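You operate a simulated robot arm through the tools that you are given. There is no shell and no other tool. Be economical: measure what you need, move in short steps, check, and stop when the job is done.

Carry out the task below with a simulated robot arm. There is one attempt and no reset: what you move stays moved.

TASK
Test the checker box with the purple test piece from the drawer.
Fine: stand it in the loop, press the check button, wait for HOLD, put it back and close the drawer.
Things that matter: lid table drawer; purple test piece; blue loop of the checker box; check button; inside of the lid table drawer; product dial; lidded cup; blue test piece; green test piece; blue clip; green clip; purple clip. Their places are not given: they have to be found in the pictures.

It is judged by the outcome, as a careful person would: the job done as asked, and still so three seconds after it is handed in. It fails if anything else is knocked over, pushed out of place, dropped, spilled or broken.

THE ROBOT
A 7-joint arm with a two-finger parallel gripper, fixed in place. Base frame: the origin is at the foot of the arm, x ahead of it, y to its left, z up. Lengths are in mm, angles in rad, forces in N, time in s.
Its first joint turns from -1.152 to 1.152 rad. Payload 2.4 kg.
Tool frame: the origin (TCP) lies between the finger pads and is the grasp point; the fingertips stand 30 mm ahead of it; z points along the fingers, y is the line along which they close. The gripper opens to 94 mm. The fingers are 28 mm wide and 10 mm thick; the gripper's body (50 by 96 mm) begins 55 mm behind the TCP.
Orientation is told as [roll, pitch, yaw] about the base's x, y, z axes, in that order, counted from this pose: with the fingers straight down and closing along the base's y, the tool's x points along the base's -x, its y along +y and its z along -z.

THE INTERFACE
- The arm moves only by the tool jog_arm. Its argument "plan" is a list that holds one entry, the list of rows, each a list of 7 numbers: the finger opening in mm, from 0 to 94, then the shift along the tool's x, y, z in mm, then the turn, a rotation vector about the tool's x, y, z in rad. In form: [[[gripper, x, y, z, rx, ry, rz], ...]]. A call has 1 to 20 rows; each row is the pose to reach, as a shift and turn from the pose commanded when the call began, along the tool's axes at that moment. A row lasts 0.2 s, in which the tool goes at most 50 mm and 0.15 rad; a call with a longer step from one row to the next is refused whole, and so is a gripper value outside its range. A pose out of reach is approached as far as the arm can. The call stops where the force on the tool passes 40 N (or 10 N more than at its start, if that is more) or the arm is blocked; 0.2 s more then pass. The fingers move at their own pace (about 153 mm/s each) and stop on an object; they squeeze with about 36 N. The grip force told is the motor's: it shows also when the fingers shut on nothing. Time passes only in rows, and 0.2 s behind the last, so rows that repeat a pose let the fingers close. It gives the time, the measured TCP pose, the force on the tool (base axes), the opening and the grip force at its end, in the units of the frame above (readings bear some noise).
- Cameras (640 x 400 px; columns grow to the right, rows downward): "scene" is fixed at [28.9, 467.3, 1441.3]; the picture's right is [-0.83, -0.56, 0.00], its down [-0.32, 0.48, -0.81] and it looks along [0.45, -0.67, -0.58] (base axes); focal length 324 px, centre (320, 200). "wrist" rides on the gripper at [-37, 0, -58] in the tool frame; the picture's right is [0.00, -1.00, 0.00], its down [0.97, 0.00, -0.24] and it looks along [0.24, 0.00, 0.97] (tool axes); focal length 218 px, centre (320, 200).
- grab_frame(camera): a new picture of that camera. No time passes.
- point_at(camera, pixels): for up to 12 pixels [column, row] of the newest picture of that camera ("zoom" is the newest enlarged one), the place [x, y, z] in the base frame of the surface seen there, good to about 2 mm. No time passes.
- enlarge(camera, box): a new picture of the part [left, top, right, bottom] of that camera's present view, enlarged. No time passes.
- job_done(): hands the job in; it is judged then, once.

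Work in short steps. Measure before you move; look again where a grasp or a placing could have gone wrong, and mend it. You have 80 turns and 38 pictures in all, the two below and enlarged ones among them. Open the gripper and draw the arm clear of the work before you hand the job in, unless the task says otherwise; then end with one line.

The tools are called after "Emit:" as name(argument=value, ...) on one line, values as JSON. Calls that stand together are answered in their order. jog_arm: Moves the arm, as the interface text tells. Its arguments: {"type":"object","properties":{"plan":{"type":"array","items":{"type":"array","items":{"type":"array","items":{"type":"number"}}}}},"required":["plan"]} The other tools are called the same way: grab_frame (camera) takes a picture; point_at (camera, pixels) gives the place of the surface under pixels of a picture; enlarge (camera, box) takes an enlarged picture of a part of a camera's view; job_done () hands the job in.

At the start:

```text
t: 0.0
position: [415.6, -121.7, 1090.1]
tcp_rot: [0.001, -0.001, -0.003]
force: [1.0, -0.8, 0.2]
finger_gap: 93.8
gripper_force: 0.0
```

scene: 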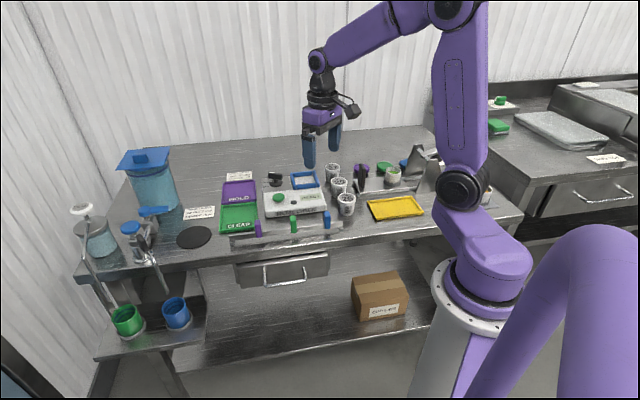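
wrist: 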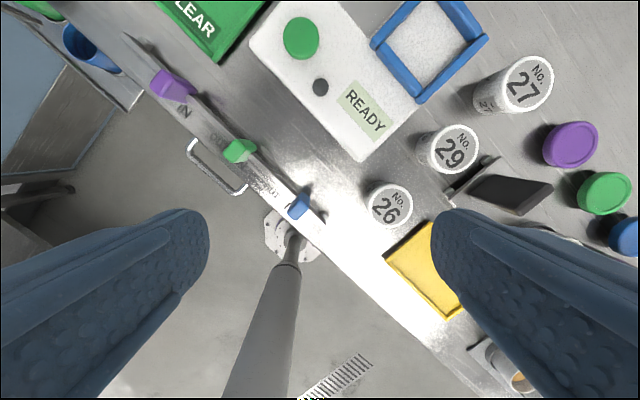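

The scene shows the checker box near (295,203), a drawer below the table edge at (283,270). I enlarge both for details.

Emit:
enlarge(camera="scene", box=[210, 140, 450, 290])

Emit:
enlarge(camera="wrist", box=[100, 0, 480, 238])

Emit:
point_at(camera="wrist", pixels=[[301, 38], [320, 87], [428, 50], [380, 45], [480, 40], [418, 97], [170, 85], [238, 150], [298, 205], [192, 150], [240, 192], [365, 110]])

```text
2.67 times, centred on (330, 215) of scene
```

zoom: 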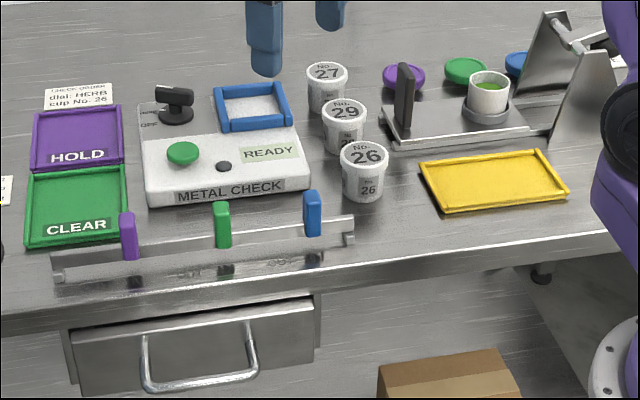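

```text
1.68 times, centred on (290, 119) of wrist
```

zoom: 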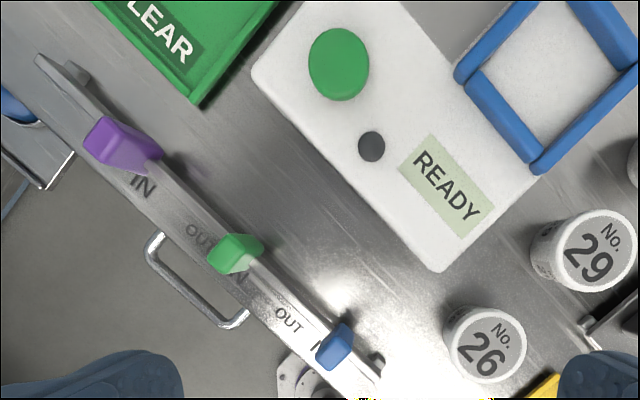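

```text
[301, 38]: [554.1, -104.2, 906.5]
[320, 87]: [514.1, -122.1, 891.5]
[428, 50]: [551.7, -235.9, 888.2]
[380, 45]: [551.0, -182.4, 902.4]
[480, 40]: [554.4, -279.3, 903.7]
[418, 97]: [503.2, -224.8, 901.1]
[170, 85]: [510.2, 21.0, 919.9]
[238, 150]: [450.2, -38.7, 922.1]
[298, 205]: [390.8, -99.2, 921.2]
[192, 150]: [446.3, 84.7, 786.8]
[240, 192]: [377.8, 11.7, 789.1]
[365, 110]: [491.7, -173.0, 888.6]
```

Emit:
enlarge(camera="scene", box=[215, 165, 345, 246])

Emit:
point_at(camera="scene", pixels=[[283, 266], [265, 284], [305, 281], [243, 272], [326, 262], [240, 255], [325, 245], [280, 245], [215, 265], [250, 215], [350, 230], [340, 300]])

```text
4.92 times, centred on (280, 206) of scene
```

zoom: 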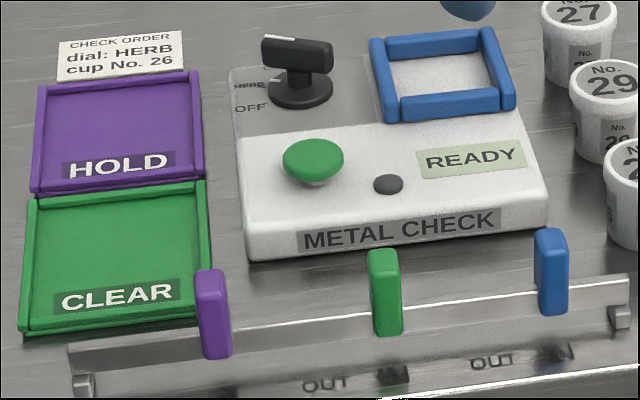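

```text
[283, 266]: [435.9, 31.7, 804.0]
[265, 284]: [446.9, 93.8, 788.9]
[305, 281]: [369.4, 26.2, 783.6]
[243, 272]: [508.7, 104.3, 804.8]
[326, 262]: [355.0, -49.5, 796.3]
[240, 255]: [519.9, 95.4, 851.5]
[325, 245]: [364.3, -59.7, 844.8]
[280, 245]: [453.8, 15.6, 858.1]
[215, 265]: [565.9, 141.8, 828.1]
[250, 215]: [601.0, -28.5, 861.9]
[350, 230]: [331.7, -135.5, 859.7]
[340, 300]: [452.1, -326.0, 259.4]
```

The handle bar runs at 45° around (408,60,787), with the drawer front about 40 mm behind it. I move above it, turn by 45° and narrow the fingers.

Emit:
jog_arm(plan=[[[45, 1, 31, 20, 0, 0, -0.131], [45, 2, 61, 40, 0, 0, -0.262], [45, 4, 91, 60, 0, 0, -0.393], [45, 5, 122, 85, 0, 0, -0.524], [45, 6, 152, 105, 0, 0, -0.655], [45, 8, 182, 130, 0, 0, -0.785], [45, 8, 182, 130, 0, 0, -0.785]]])

Emit:
grab_frame(camera="wrist")

```text
t: 1.6
position: [405.0, 62.0, 958.4]
tcp_rot: [0.0, -0.001, 0.787]
force: [-0.7, 0.5, -0.6]
finger_gap: 44.9
gripper_force: 0.0
```

```text
32 pictures are left
```

wrist: 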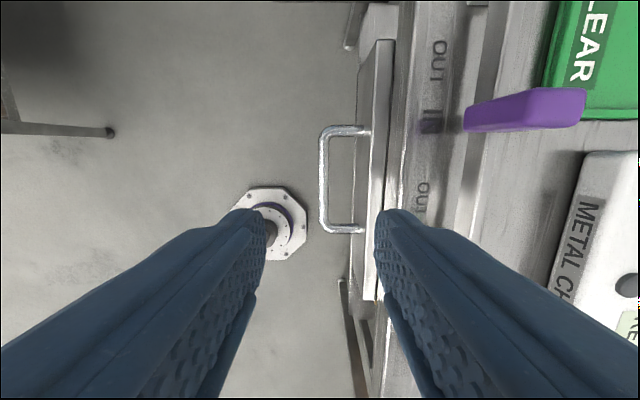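

The handle bar is at columns ~323, rows 130–228. I measure its bar.

Emit:
point_at(camera="wrist", pixels=[[323, 150], [323, 180], [323, 210], [345, 130], [345, 229], [378, 150], [430, 125], [437, 60], [420, 195]])

```text
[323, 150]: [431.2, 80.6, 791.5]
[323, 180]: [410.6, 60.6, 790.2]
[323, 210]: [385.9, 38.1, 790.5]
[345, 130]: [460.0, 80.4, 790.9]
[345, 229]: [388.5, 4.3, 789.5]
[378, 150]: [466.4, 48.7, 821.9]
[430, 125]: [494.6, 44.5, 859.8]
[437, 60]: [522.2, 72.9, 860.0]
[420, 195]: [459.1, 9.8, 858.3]
```

Emit:
jog_arm(plan=[[[42, 0, -5, 40, 0, 0, 0], [42, 0, -5, 80, 0, 0, 0], [42, 0, -5, 120, 0, 0, 0], [42, 0, -5, 161, 0, 0, 0], [42, 0, -5, 161, 0, 0, 0], [0, 0, -5, 161, 0, 0, 0], [0, 0, -5, 161, 0, 0, 0]]])

```text
t: 3.2
position: [408.9, 61.1, 797.8]
tcp_rot: [0.003, 0.004, 0.788]
force: [-11.7, 19.5, -11.6]
finger_gap: 11.7
gripper_force: 45.0
```

Gripped (gap 11.7). I pull the drawer outward along tool +y.

Emit:
jog_arm(plan=[[[0, 0, 15, 0, 0, 0, 0], [0, 0, 30, 0, 0, 0, 0], [0, 0, 45, 0, 0, 0, 0], [0, 0, 60, 0, 0, 0, 0], [0, 0, 75, 0, 0, 0, 0], [0, 0, 90, 0, 0, 0, 0], [0, 0, 105, 0, 0, 0, 0], [0, 0, 120, 0, 0, 0, 0]]])

Emit:
grab_frame(camera="scene")

```text
t: 5.0
position: [326.7, 143.4, 799.4]
tcp_rot: [-0.001, 0.0, 0.786]
force: [-0.6, -0.9, -4.9]
finger_gap: 11.6
gripper_force: 44.9
```

```text
31 pictures are left
```

scene: 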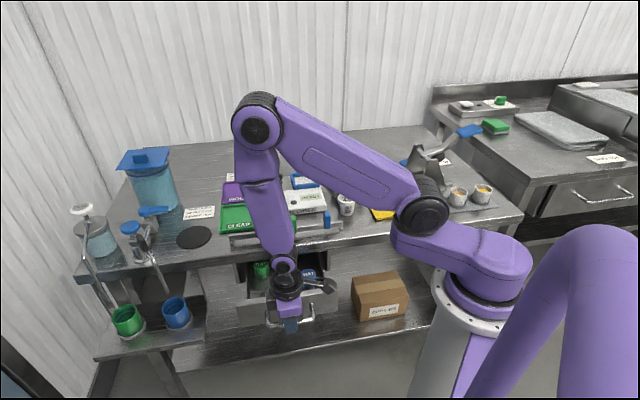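

The drawer is open ~118 mm with pieces visible in it. I pull a bit further to make room.

Emit:
jog_arm(plan=[[[0, 0, 10, 0, 0, 0, 0], [0, 0, 20, 0, 0, 0, 0], [0, 0, 30, 0, 0, 0, 0], [0, 0, 40, 0, 0, 0, 0], [0, 0, 50, 0, 0, 0, 0]]])

```text
t: 6.2
position: [292.0, 179.1, 799.5]
tcp_rot: [-0.001, -0.003, 0.786]
force: [-0.7, -0.2, 31.8]
finger_gap: 11.8
gripper_force: 45.3
```

Emit:
jog_arm(plan=[[[42, 0, 0, 0, 0, 0, 0], [42, 0, 0, 0, 0, 0, 0], [42, 0, 0, -45, 0, 0, 0], [42, 0, 0, -90, 0, 0, 0], [42, 0, 0, -135, 0, 0, 0], [42, 0, 0, -180, 0, 0, 0], [42, -20, -40, -200, 0, 0, 0], [42, -30, -80, -200, 0, 0, 0], [42, -30, -80, -200, 0, 0, 0]]])

Emit:
grab_frame(camera="wrist")

Emit:
enlarge(camera="scene", box=[210, 200, 370, 350])

```text
t: 8.2
position: [369.5, 142.2, 1002.1]
tcp_rot: [0.0, -0.002, 0.785]
force: [-0.6, 0.4, -0.1]
finger_gap: 42.0
gripper_force: 0.2
```

```text
30 pictures are left
```

wrist: 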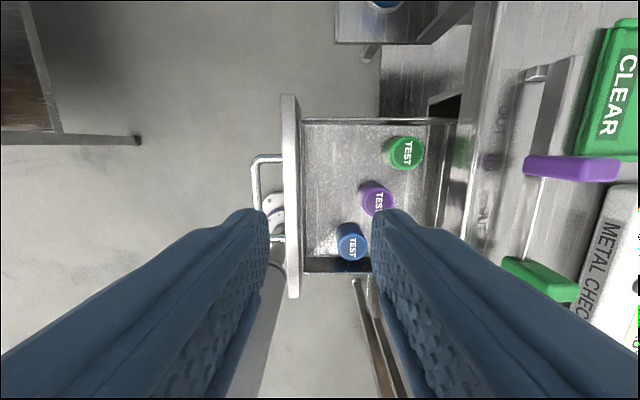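

```text
2.67 times, centred on (290, 275) of scene
```

zoom: 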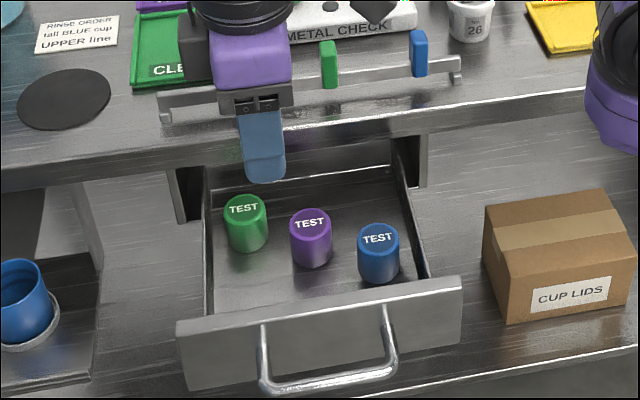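

The purple cylinder is at (310,238) in the zoom, between green and blue. I measure its top, its neighbours and the drawer.

Emit:
point_at(camera="zoom", pixels=[[310, 217], [292, 221], [329, 221], [311, 213], [310, 264], [244, 204], [246, 247], [378, 233], [378, 280], [330, 285], [210, 300], [310, 190]])

Emit:
point_at(camera="wrist", pixels=[[378, 200], [379, 184], [405, 153], [351, 245], [330, 170], [445, 160], [304, 200], [463, 150], [290, 150]])

```text
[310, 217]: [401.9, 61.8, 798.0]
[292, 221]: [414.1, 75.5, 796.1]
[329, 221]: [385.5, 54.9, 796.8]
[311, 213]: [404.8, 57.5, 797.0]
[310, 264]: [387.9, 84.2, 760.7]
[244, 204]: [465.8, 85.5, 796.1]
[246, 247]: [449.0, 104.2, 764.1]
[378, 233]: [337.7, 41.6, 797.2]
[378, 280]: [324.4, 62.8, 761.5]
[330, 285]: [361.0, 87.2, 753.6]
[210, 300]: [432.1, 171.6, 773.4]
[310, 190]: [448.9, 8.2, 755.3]
```

```text
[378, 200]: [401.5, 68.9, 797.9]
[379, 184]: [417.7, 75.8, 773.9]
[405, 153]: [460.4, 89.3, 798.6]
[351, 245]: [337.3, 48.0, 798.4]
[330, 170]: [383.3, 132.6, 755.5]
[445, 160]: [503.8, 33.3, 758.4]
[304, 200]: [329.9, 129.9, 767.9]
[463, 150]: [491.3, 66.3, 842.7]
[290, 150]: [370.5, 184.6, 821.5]
```

Purple piece: centre ≈(400,65), floor 755, top 797. I go above it, descend to TCP z≈803 (so the tips stay above the loop frame later) and close.

Emit:
jog_arm(plan=[[[75, 16, -38, 0, 0, 0, 0], [75, 33, -76, 0, 0, 0, 0], [75, 33, -76, 45, 0, 0, 0], [75, 33, -76, 90, 0, 0, 0], [75, 33, -76, 130, 0, 0, 0], [75, 33, -76, 130, 0, 0, 0]]])

Emit:
grab_frame(camera="wrist")

```text
t: 9.6
position: [403.1, 64.6, 870.6]
tcp_rot: [-0.001, 0.001, 0.786]
force: [0.0, 0.5, -0.3]
finger_gap: 74.9
gripper_force: 0.2
```

```text
28 pictures are left
```

wrist: 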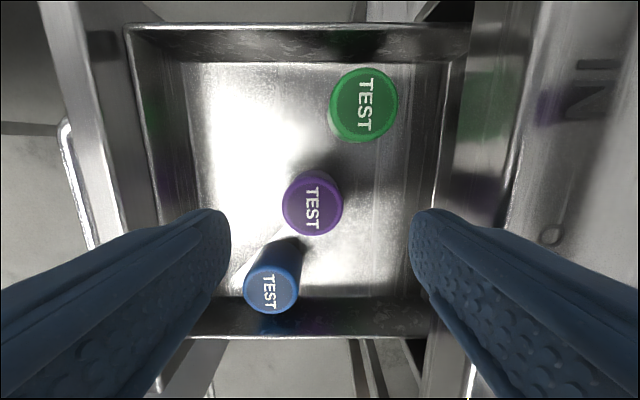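

Emit:
point_at(camera="wrist", pixels=[[312, 205], [312, 178], [312, 231], [285, 205], [340, 205], [364, 104], [270, 288]])

```text
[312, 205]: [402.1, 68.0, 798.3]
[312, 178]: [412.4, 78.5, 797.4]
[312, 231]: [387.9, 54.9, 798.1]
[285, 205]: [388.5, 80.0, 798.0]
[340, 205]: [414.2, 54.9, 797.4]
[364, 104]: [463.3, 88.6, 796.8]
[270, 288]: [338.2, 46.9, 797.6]
```

Emit:
jog_arm(plan=[[[75, 0, 3, 35, 0, 0, 0], [75, 0, 3, 68, 0, 0, 0], [75, 0, 3, 68, 0, 0, 0], [20, 0, 3, 68, 0, 0, 0], [20, 0, 3, 68, 0, 0, 0], [20, 0, 3, 68, 0, 0, 0]]])

```text
t: 11.0
position: [401.5, 69.9, 803.0]
tcp_rot: [0.0, 0.0, 0.786]
force: [0.5, 0.5, 4.5]
finger_gap: 38.7
gripper_force: 35.8
```

Gripped (gap 38.7). I lift straight up and move over the table toward the checker, then look.

Emit:
jog_arm(plan=[[[20, 0, 0, -40, 0, 0, 0], [20, 0, 0, -80, 0, 0, 0], [20, 0, 0, -120, 0, 0, 0], [20, 0, 0, -160, 0, 0, 0], [20, 0, 0, -200, 0, 0, 0], [20, 0, 0, -240, 0, 0, 0], [20, 10, -40, -240, 0, 0, 0], [20, 20, -80, -240, 0, 0, 0], [20, 30, -120, -240, 0, 0, 0], [20, 40, -160, -240, 0, 0, 0], [20, 50, -200, -240, 0, 0, 0], [20, 60, -240, -240, 0, 0, 0], [20, 60, -240, -240, 0, 0, 0]]])

Emit:
grab_frame(camera="wrist")

Emit:
enlarge(camera="scene", box=[210, 140, 370, 240])

```text
t: 13.8
position: [528.0, -146.9, 1043.3]
tcp_rot: [-0.002, 0.001, 0.784]
force: [0.1, -0.2, -0.6]
finger_gap: 38.4
gripper_force: 36.2
```

```text
27 pictures are left
```

wrist: 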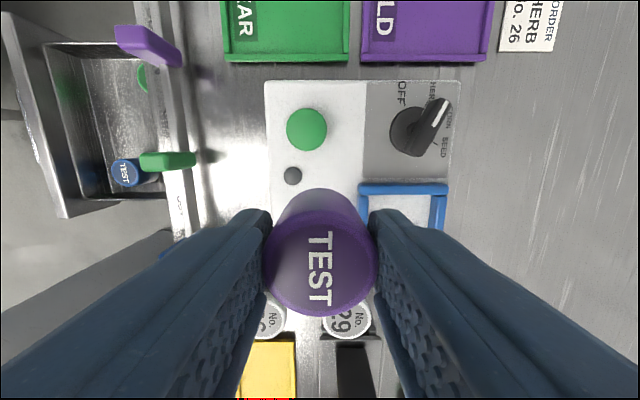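

```text
4.00 times, centred on (290, 190) of scene
```

zoom: 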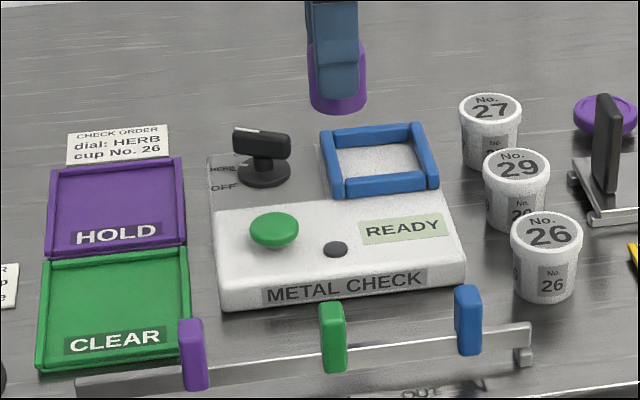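

Emit:
point_at(camera="zoom", pixels=[[326, 137], [415, 128], [433, 180], [340, 190], [380, 160], [335, 160], [422, 150], [370, 135], [390, 181], [274, 226], [274, 216], [336, 249]])

Emit:
enlarge(camera="wrist", box=[260, 70, 470, 240])

Emit:
point_at(camera="wrist", pixels=[[362, 189], [441, 188], [400, 189], [306, 130], [306, 113], [306, 148], [293, 176], [438, 105], [363, 215], [437, 215], [405, 210], [288, 130]])

```text
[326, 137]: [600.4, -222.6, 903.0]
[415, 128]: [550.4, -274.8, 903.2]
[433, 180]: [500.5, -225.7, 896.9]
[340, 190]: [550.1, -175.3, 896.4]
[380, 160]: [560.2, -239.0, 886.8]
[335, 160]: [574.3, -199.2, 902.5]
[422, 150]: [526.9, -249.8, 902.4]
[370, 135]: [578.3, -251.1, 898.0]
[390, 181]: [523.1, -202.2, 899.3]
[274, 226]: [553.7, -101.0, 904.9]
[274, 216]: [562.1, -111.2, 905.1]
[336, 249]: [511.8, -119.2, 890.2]
```

```text
2.35 times, centred on (365, 155) of wrist
```

zoom: 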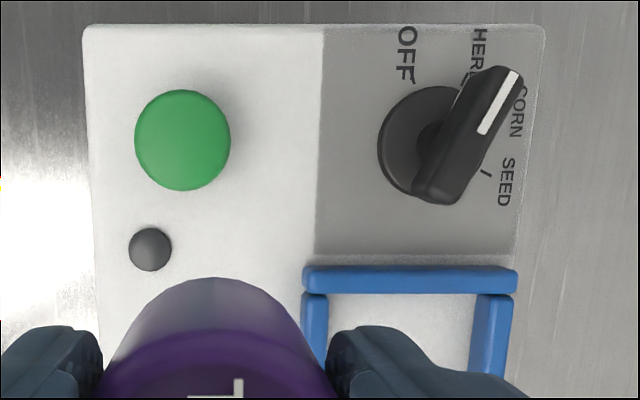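

```text
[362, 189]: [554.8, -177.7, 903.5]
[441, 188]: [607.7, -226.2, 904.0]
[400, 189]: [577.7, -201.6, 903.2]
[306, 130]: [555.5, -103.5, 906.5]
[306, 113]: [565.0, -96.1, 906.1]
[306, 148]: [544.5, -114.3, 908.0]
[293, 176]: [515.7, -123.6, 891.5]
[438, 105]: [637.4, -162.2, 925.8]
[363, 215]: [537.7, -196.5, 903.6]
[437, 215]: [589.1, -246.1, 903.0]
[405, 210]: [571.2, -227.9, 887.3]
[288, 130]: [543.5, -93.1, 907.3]
```

Loop centre ≈(553.6,-227.7), floor 887, frame top 903. I move above it and lower to a hover just above the frame.

Emit:
jog_arm(plan=[[[20, 20, -38, 0, 0, 0, 0], [20, 39, -75.3, 0, 0, 0, 0], [20, 39, -75.3, 40, 0, 0, 0], [20, 39, -75.3, 80, 0, 0, 0], [20, 39, -75.3, 80, 0, 0, 0]]])

Emit:
enlarge(camera="scene", box=[250, 140, 370, 220])

Emit:
enlarge(camera="wrist", box=[200, 80, 440, 320])

```text
t: 15.0
position: [549.5, -223.6, 958.0]
tcp_rot: [0.0, 0.0, 0.785]
force: [-0.1, 0.0, -0.5]
finger_gap: 38.5
gripper_force: 35.6
```

```text
5.00 times, centred on (310, 180) of scene
```

zoom: 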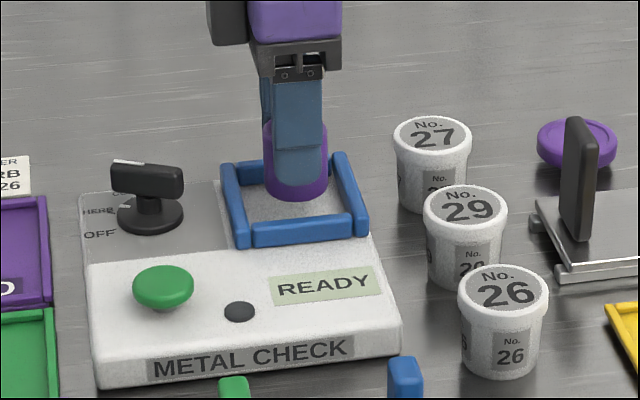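

```text
1.67 times, centred on (320, 200) of wrist
```

zoom: 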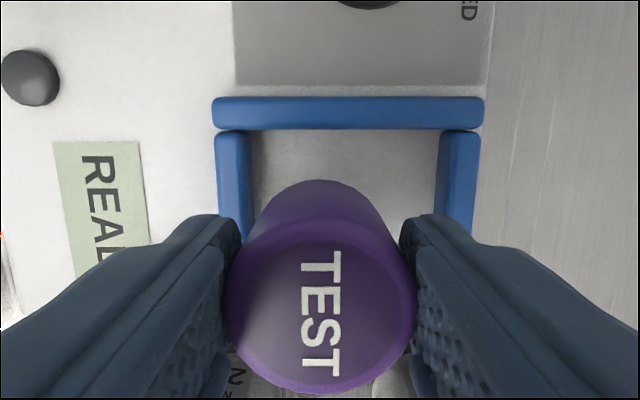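

The bars' midline is at zoom column ~346 vs. 320 for the gripper: ~7 mm more along -y. I correct, lower to TCP z≈935, then release slightly.

Emit:
jog_arm(plan=[[[20, 0, -7, 0, 0, 0, 0], [20, 0, -7, 10, 0, 0, 0], [20, 0, -7, 18, 0, 0, 0], [20, 0, -7, 22.5, 0, 0, 0], [20, 0, -7, 22.5, 0, 0, 0]]])

Emit:
enlarge(camera="scene", box=[250, 140, 370, 220])

```text
t: 16.2
position: [554.0, -230.3, 938.2]
tcp_rot: [0.0, -0.001, 0.785]
force: [-0.9, -0.1, 0.1]
finger_gap: 38.5
gripper_force: 35.9
```

```text
5.00 times, centred on (310, 180) of scene
```

zoom: 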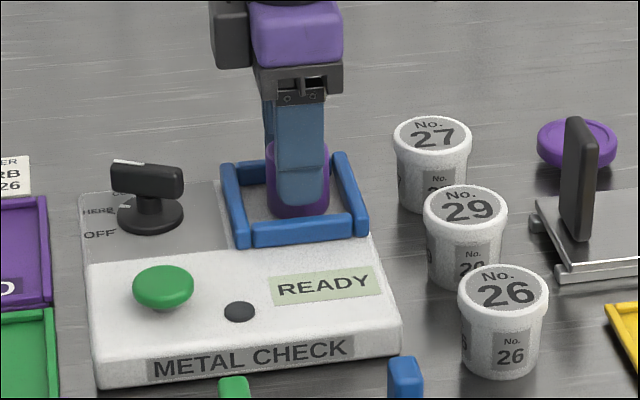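

Emit:
jog_arm(plan=[[[20, 0, 0, 1, 0, 0, 0], [20, 0, 0, 2, 0, 0, 0], [20, 0, 0, 3, 0, 0, 0], [20, 0, 0, 3, 0, 0, 0]]])

```text
t: 17.2
position: [555.4, -230.7, 934.9]
tcp_rot: [0.0, -0.001, 0.785]
force: [-0.7, -0.7, 6.0]
finger_gap: 38.5
gripper_force: 36.2
```

Contact (6 N up): it stands on the loop's floor. I open a bit and rise straight up.

Emit:
jog_arm(plan=[[[54, 0, 0, 0, 0, 0, 0], [54, 0, 0, 0, 0, 0, 0], [54, 0, 0, -20, 0, 0, 0], [54, 0, 0, -55, 0, 0, 0], [54, 0, 0, -95, 0, 0, 0], [20, -30, 30, -105, 0, 0, 0], [0, -60, 60, -105, 0, 0, 0], [0, -60, 60, -105, 0, 0, 0]]])

Emit:
grab_frame(camera="wrist")

Emit:
enlarge(camera="scene", box=[250, 140, 370, 220])

```text
t: 19.0
position: [557.0, -144.6, 1041.2]
tcp_rot: [0.0, 0.0, 0.782]
force: [0.4, -0.7, -0.1]
finger_gap: 0.0
gripper_force: 32.9
```

```text
21 pictures are left
```

wrist: 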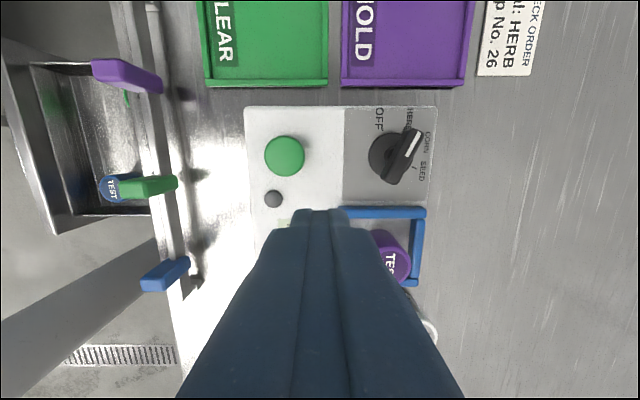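

```text
5.00 times, centred on (310, 180) of scene
```

zoom: 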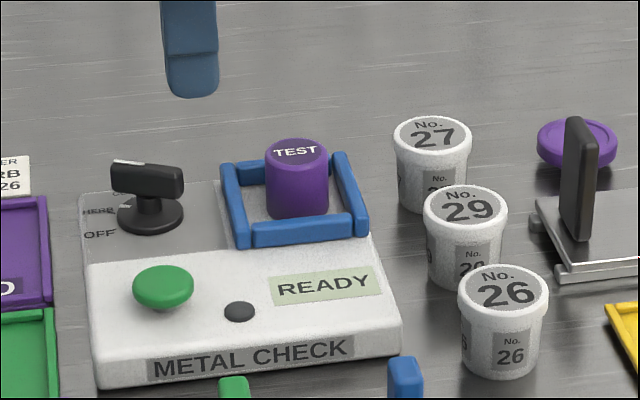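

The piece stands in the loop, READY shown. Button centre ≈(555,-104.5), top 907; I go above it with closed fingers and approach.

Emit:
jog_arm(plan=[[[0, -27, 30, 0, 0, 0, 0], [0, -27, 30, 40, 0, 0, 0], [0, -27, 30, 80, 0, 0, 0], [0, -27, 30, 95, 0, 0, 0], [0, -27, 30, 95, 0, 0, 0]]])

Emit:
enlarge(camera="scene", box=[250, 140, 370, 220])

```text
t: 20.2
position: [553.3, -106.6, 946.1]
tcp_rot: [-0.001, 0.0, 0.786]
force: [-0.4, -0.2, 0.0]
finger_gap: 0.0
gripper_force: 33.5
```

```text
5.00 times, centred on (310, 180) of scene
```

zoom: 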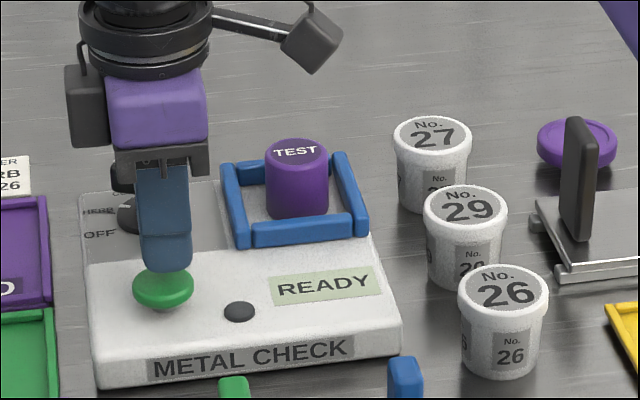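

Emit:
jog_arm(plan=[[[0, 0, 0, 5, 0, 0, 0], [0, 0, 0, 8, 0, 0, 0], [0, 0, 0, 10, 0, 0, 0], [0, 0, 0, 11, 0, 0, 0], [0, 0, 0, 12, 0, 0, 0], [0, 0, 0, 13, 0, 0, 0]]])

Emit:
enlarge(camera="scene", box=[250, 140, 370, 220])

```text
t: 21.6
position: [553.3, -104.5, 932.4]
tcp_rot: [0.001, 0.0, 0.787]
force: [-0.2, -0.3, 1.8]
finger_gap: 0.0
gripper_force: 32.7
```

```text
5.00 times, centred on (310, 180) of scene
```

zoom: 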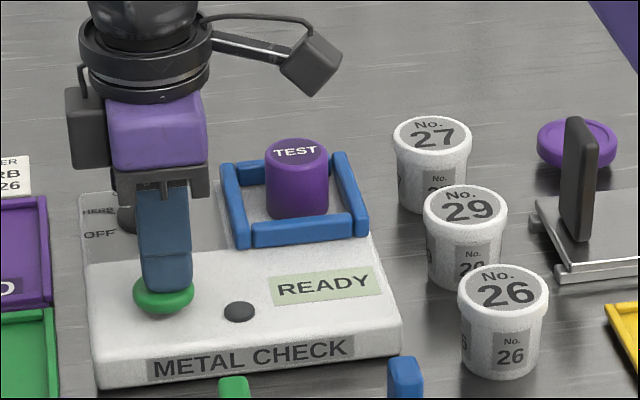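

Only 1.8 N and still READY; I press further down.

Emit:
jog_arm(plan=[[[0, 0, 0, 1, 0, 0, 0], [0, 0, 0, 2, 0, 0, 0], [0, 0, 0, 3, 0, 0, 0], [0, 0, 0, 4, 0, 0, 0], [0, 0, 0, 5, 0, 0, 0]]])

Emit:
enlarge(camera="scene", box=[250, 140, 370, 220])

```text
t: 22.8
position: [551.8, -105.5, 927.5]
tcp_rot: [0.0, -0.001, 0.786]
force: [-8.0, 0.3, 18.7]
finger_gap: 0.0
gripper_force: 33.5
```

```text
5.00 times, centred on (310, 180) of scene
```

zoom: 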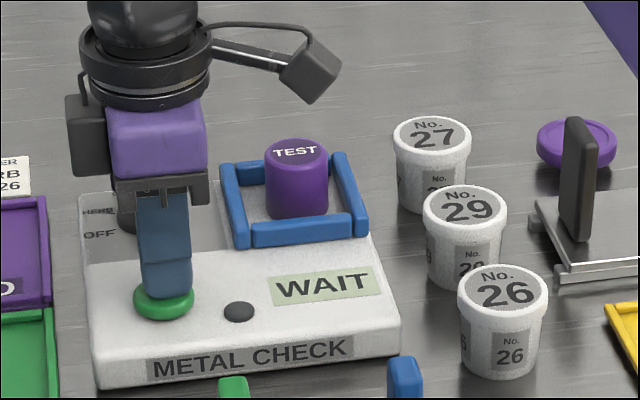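

The display shows WAIT. I release the button upward and wait.

Emit:
jog_arm(plan=[[[0, 0, 0, -10, 0, 0, 0], [0, 0, 0, -40, 0, 0, 0], [0, 0, 0, -80, 0, 0, 0], [0, 0, 0, -115, 0, 0, 0], [0, 0, 0, -115, 0, 0, 0], [0, 0, 0, -115, 0, 0, 0], [0, 0, 0, -115, 0, 0, 0], [0, 0, 0, -115, 0, 0, 0], [0, 0, 0, -115, 0, 0, 0], [0, 0, 0, -115, 0, 0, 0]]])

Emit:
enlarge(camera="scene", box=[250, 140, 370, 220])

```text
t: 25.0
position: [557.5, -105.1, 1039.8]
tcp_rot: [-0.001, 0.0, 0.786]
force: [-1.1, -1.1, 0.8]
finger_gap: 0.0
gripper_force: 32.6
```

```text
5.00 times, centred on (310, 180) of scene
```

zoom: 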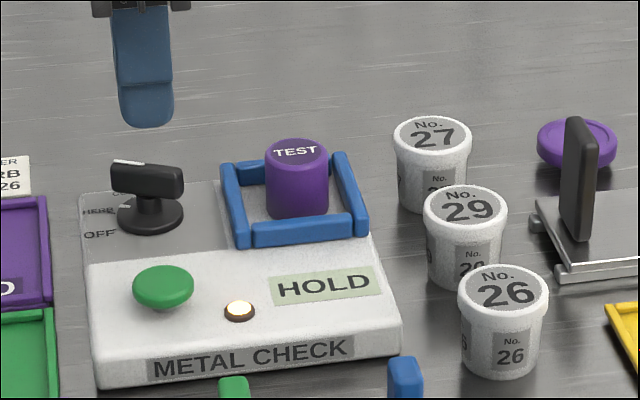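

HOLD with the lamp lit. By summed commands, the release pose is at shift (+87,-90,+107); I return there with open fingers, close and lift.

Emit:
jog_arm(plan=[[[56, 29, -30, 0, 0, 0, 0], [56, 58, -60, 0, 0, 0, 0], [56, 87, -90, 0, 0, 0, 0], [56, 87, -90, 0, 0, 0, 0], [56, 87, -90, 40, 0, 0, 0], [56, 87, -90, 80, 0, 0, 0], [56, 87, -90, 105.5, 0, 0, 0], [56, 87, -90, 105.5, 0, 0, 0], [20, 87, -90, 105.5, 0, 0, 0], [20, 87, -90, 105.5, 0, 0, 0], [20, 87, -90, 105.5, 0, 0, 0]]])

```text
t: 27.4
position: [556.3, -229.9, 935.6]
tcp_rot: [-0.001, 0.0, 0.786]
force: [0.1, 0.4, 0.0]
finger_gap: 38.5
gripper_force: 36.1
```

Gripped. I lift and carry it back above its drawer place.

Emit:
jog_arm(plan=[[[20, 0, 0, -20, 0, 0, 0], [20, 0, 0, -60, 0, 0, 0], [20, 0, 0, -105, 0, 0, 0], [20, -13, 40, -105, 0, 0, 0], [20, -25, 80, -105, 0, 0, 0], [20, -38, 120, -105, 0, 0, 0], [20, -50, 160, -105, 0, 0, 0], [20, -63, 200, -105, 0, 0, 0], [20, -76, 240, -105, 0, 0, 0], [20, -88, 280, -105, 0, 0, 0], [20, -101, 320, -105, 0, 0, 0], [20, -101, 320, -105, 0, 0, 0]]])

Emit:
grab_frame(camera="wrist")

Emit:
enlarge(camera="scene", box=[210, 170, 370, 350])

```text
t: 30.0
position: [399.8, 64.2, 1041.6]
tcp_rot: [-0.001, 0.0, 0.784]
force: [-0.5, -0.6, -0.1]
finger_gap: 38.4
gripper_force: 36.4
```

```text
15 pictures are left
```

wrist: 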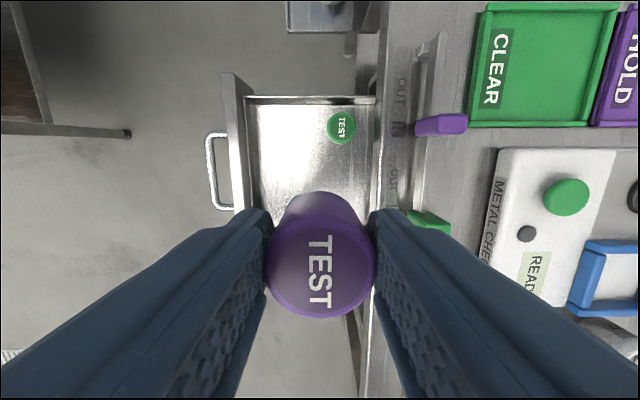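

```text
2.22 times, centred on (290, 260) of scene
```

zoom: 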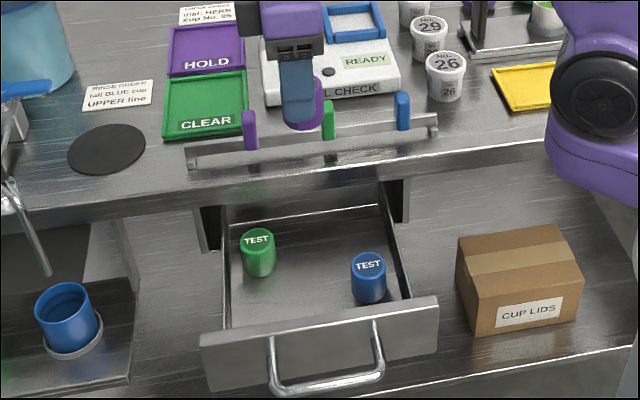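

Drawer unchanged. I lower at the original spot to just above the floor.

Emit:
jog_arm(plan=[[[20, -2, 1.5, 40, 0, 0, 0], [20, -2, 1.5, 80, 0, 0, 0], [20, -2, 1.5, 120, 0, 0, 0], [20, -2, 1.5, 160, 0, 0, 0], [20, -2, 1.5, 200, 0, 0, 0], [20, -2, 1.5, 225, 0, 0, 0], [20, -2, 1.5, 233, 0, 0, 0], [20, -2, 1.5, 235, 0, 0, 0], [20, -2, 1.5, 235, 0, 0, 0]]])

```text
t: 32.0
position: [403.4, 70.3, 807.5]
tcp_rot: [0.0, 0.0, 0.785]
force: [-0.2, -1.7, 0.0]
finger_gap: 38.5
gripper_force: 36.1
```

Emit:
jog_arm(plan=[[[20, 0, 0, 1, 0, 0, 0], [20, 0, 0, 2, 0, 0, 0], [20, 0, 0, 3, 0, 0, 0], [20, 0, 0, 3, 0, 0, 0]]])

```text
t: 33.0
position: [401.4, 70.3, 805.1]
tcp_rot: [0.0, -0.001, 0.785]
force: [-0.7, -1.1, 13.7]
finger_gap: 38.9
gripper_force: 36.0
```

On the floor (13.7 N). I open and rise, then look.

Emit:
jog_arm(plan=[[[20, 0, 0, -1, 0, 0, 0], [70, 0, 0, -1, 0, 0, 0], [70, 0, 0, -1, 0, 0, 0], [70, 0, 0, -30, 0, 0, 0], [70, 0, 0, -70, 0, 0, 0], [60, 0, 0, -110, 0, 0, 0], [50, 0, 0, -150, 0, 0, 0], [42, 0, 40, -195, 0, 0, 0], [42, 0, 80, -195, 0, 0, 0], [42, 0, 120, -195, 0, 0, 0], [42, 0, 156, -195, 0, 0, 0], [42, 0, 156, -195, 0, 0, 0]]])

Emit:
grab_frame(camera="wrist")

```text
refused: row 8 steps farther than a row can; nothing moved
```

```text
13 pictures are left
```

wrist: 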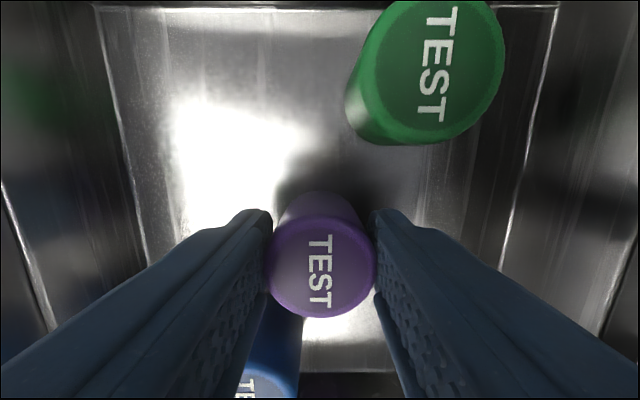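

Emit:
jog_arm(plan=[[[20, 0, 0, -1, 0, 0, 0], [70, 0, 0, -1, 0, 0, 0], [70, 0, 0, -1, 0, 0, 0], [70, 0, 0, -30, 0, 0, 0], [70, 0, 0, -70, 0, 0, 0], [60, 0, 0, -110, 0, 0, 0], [50, 0, 0, -150, 0, 0, 0], [42, 0, 20, -190, 0, 0, 0], [42, 0, 60, -195, 0, 0, 0], [42, 0, 100, -195, 0, 0, 0], [42, 0, 140, -195, 0, 0, 0], [42, 0, 156, -195, 0, 0, 0], [42, 0, 156, -195, 0, 0, 0]]])

Emit:
grab_frame(camera="wrist")

```text
t: 35.8
position: [287.8, 178.2, 996.9]
tcp_rot: [0.0, 0.001, 0.785]
force: [0.0, -0.4, 0.1]
finger_gap: 42.1
gripper_force: 0.1
```

```text
12 pictures are left
```

wrist: 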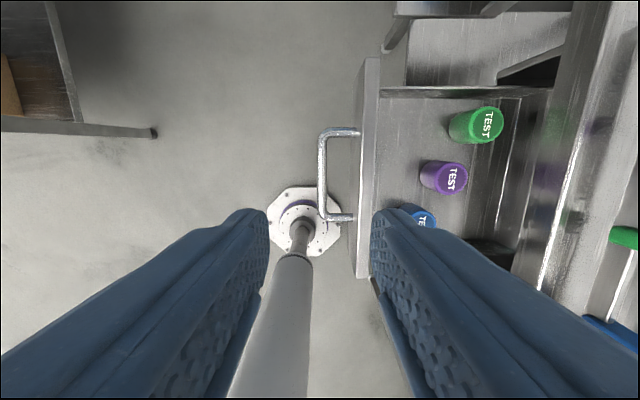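

Emit:
point_at(camera="wrist", pixels=[[322, 150], [322, 175], [322, 200], [366, 150], [452, 180], [487, 124]])

```text
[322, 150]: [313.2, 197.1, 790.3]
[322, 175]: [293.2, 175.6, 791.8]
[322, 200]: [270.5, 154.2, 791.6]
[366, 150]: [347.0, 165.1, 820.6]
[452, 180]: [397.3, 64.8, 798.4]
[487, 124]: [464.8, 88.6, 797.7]
```

The bar is at n≈-82.5 (TCP at -77.5), all pieces upright. I descend around the bar, and grip.

Emit:
jog_arm(plan=[[[42, 0, -5, 40, 0, 0, 0], [42, 0, -5, 80, 0, 0, 0], [42, 0, -5, 120, 0, 0, 0], [42, 0, -5, 160, 0, 0, 0], [42, 0, -5, 198, 0, 0, 0], [42, 0, -5, 198, 0, 0, 0], [0, 0, -5, 198, 0, 0, 0], [0, 0, -5, 198, 0, 0, 0]]])

```text
t: 37.6
position: [292.5, 178.1, 800.4]
tcp_rot: [0.001, 0.0, 0.786]
force: [-0.4, -1.9, -22.3]
finger_gap: 11.8
gripper_force: 44.8
```

Gripped. I push the drawer inward slowly, most of the way.

Emit:
jog_arm(plan=[[[0, 0, -5, 0, 0, 0, 0], [0, 0, -13, 0, 0, 0, 0], [0, 0, -22, 0, 0, 0, 0], [0, 0, -31, 0, 0, 0, 0], [0, 0, -40, 0, 0, 0, 0], [0, 0, -49, 0, 0, 0, 0], [0, 0, -58, 0, 0, 0, 0], [0, 0, -67, 0, 0, 0, 0], [0, 0, -76, 0, 0, 0, 0], [0, 0, -85, 0, 0, 0, 0], [0, 0, -94, 0, 0, 0, 0], [0, 0, -103, 0, 0, 0, 0], [0, 0, -112, 0, 0, 0, 0], [0, 0, -121, 0, 0, 0, 0], [0, 0, -130, 0, 0, 0, 0], [0, 0, -138, 0, 0, 0, 0], [0, 0, -144, 0, 0, 0, 0], [0, 0, -150, 0, 0, 0, 0]]])

```text
t: 41.4
position: [399.9, 70.5, 802.4]
tcp_rot: [0.001, 0.001, 0.783]
force: [-7.8, -7.1, 2.0]
finger_gap: 11.4
gripper_force: 44.8
```

Emit:
jog_arm(plan=[[[0, 0, -4, 0, 0, 0, 0], [0, 0, -8, 0, 0, 0, 0], [0, 0, -11, 0, 0, 0, 0], [0, 0, -13, 0, 0, 0, 0], [0, 0, -15, 0, 0, 0, 0], [0, 0, -17, 0, 0, 0, 0], [0, 0, -18, 0, 0, 0, 0]]])

```text
t: 43.2
position: [409.3, 61.0, 802.6]
tcp_rot: [0.005, 0.007, 0.791]
force: [-5.5, 5.0, 5.4]
finger_gap: 11.7
gripper_force: 44.9
stopped in row 7: the force on the tool passed its limit (the readings are from after the stop); the commanded pose is now the measured one
```

Blocked at n≈-246, the original closed place. I release and rise clear.

Emit:
jog_arm(plan=[[[42, 0, 1, 0, 0, 0, 0], [42, 0, 1, 0, 0, 0, 0], [42, 0, 1, -40, 0, 0, 0], [42, 0, 1, -80, 0, 0, 0], [42, 0, 1, -120, 0, 0, 0], [42, 0, 1, -160, 0, 0, 0], [42, 0, 1, -200, 0, 0, 0], [60, 0, 1, -240, 0, 0, 0], [80, 0, 1, -280, 0, 0, 0], [80, 0, 1, -280, 0, 0, 0]]])

Emit:
grab_frame(camera="wrist")

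Emit:
enlarge(camera="scene", box=[200, 150, 440, 310])

```text
t: 45.4
position: [412.6, 64.5, 1083.0]
tcp_rot: [0.006, 0.006, 0.793]
force: [-0.3, 1.0, 0.3]
finger_gap: 79.9
gripper_force: 0.0
```

```text
11 pictures are left
```

wrist: 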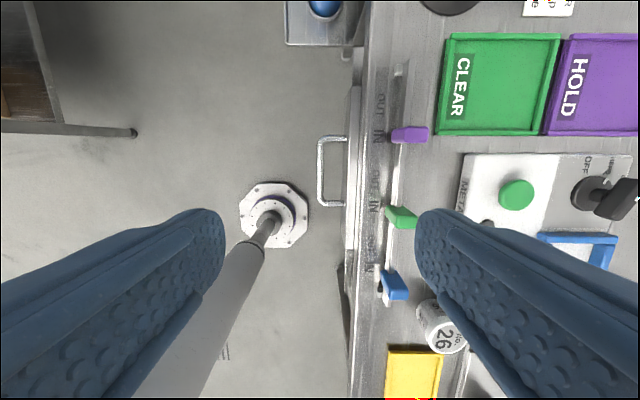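

```text
2.50 times, centred on (320, 230) of scene
```

zoom: 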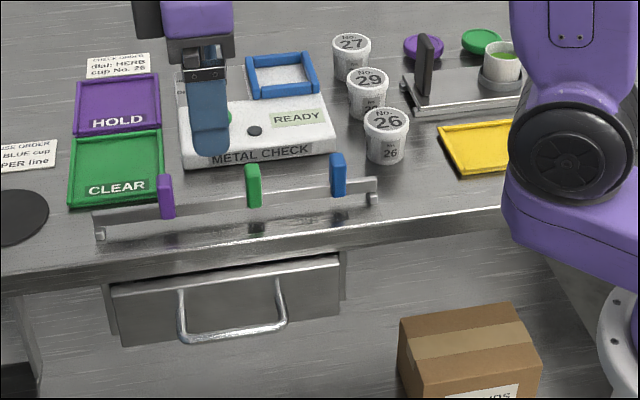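

Emit:
point_at(camera="zoom", pixels=[[235, 305], [150, 310], [320, 285]])

```text
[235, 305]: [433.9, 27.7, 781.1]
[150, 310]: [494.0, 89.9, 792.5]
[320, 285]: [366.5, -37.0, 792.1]
```

The drawer front is back at its starting plane (n≈-286), and everything else is in place. I hand the job in.

Emit:
job_done()

```text
The job is handed in.
```

The checker box passed its test: with the purple piece standing in the loop, pressing the check button gave HOLD. The piece is back in its place in the drawer, the drawer is closed, and nothing else was moved.
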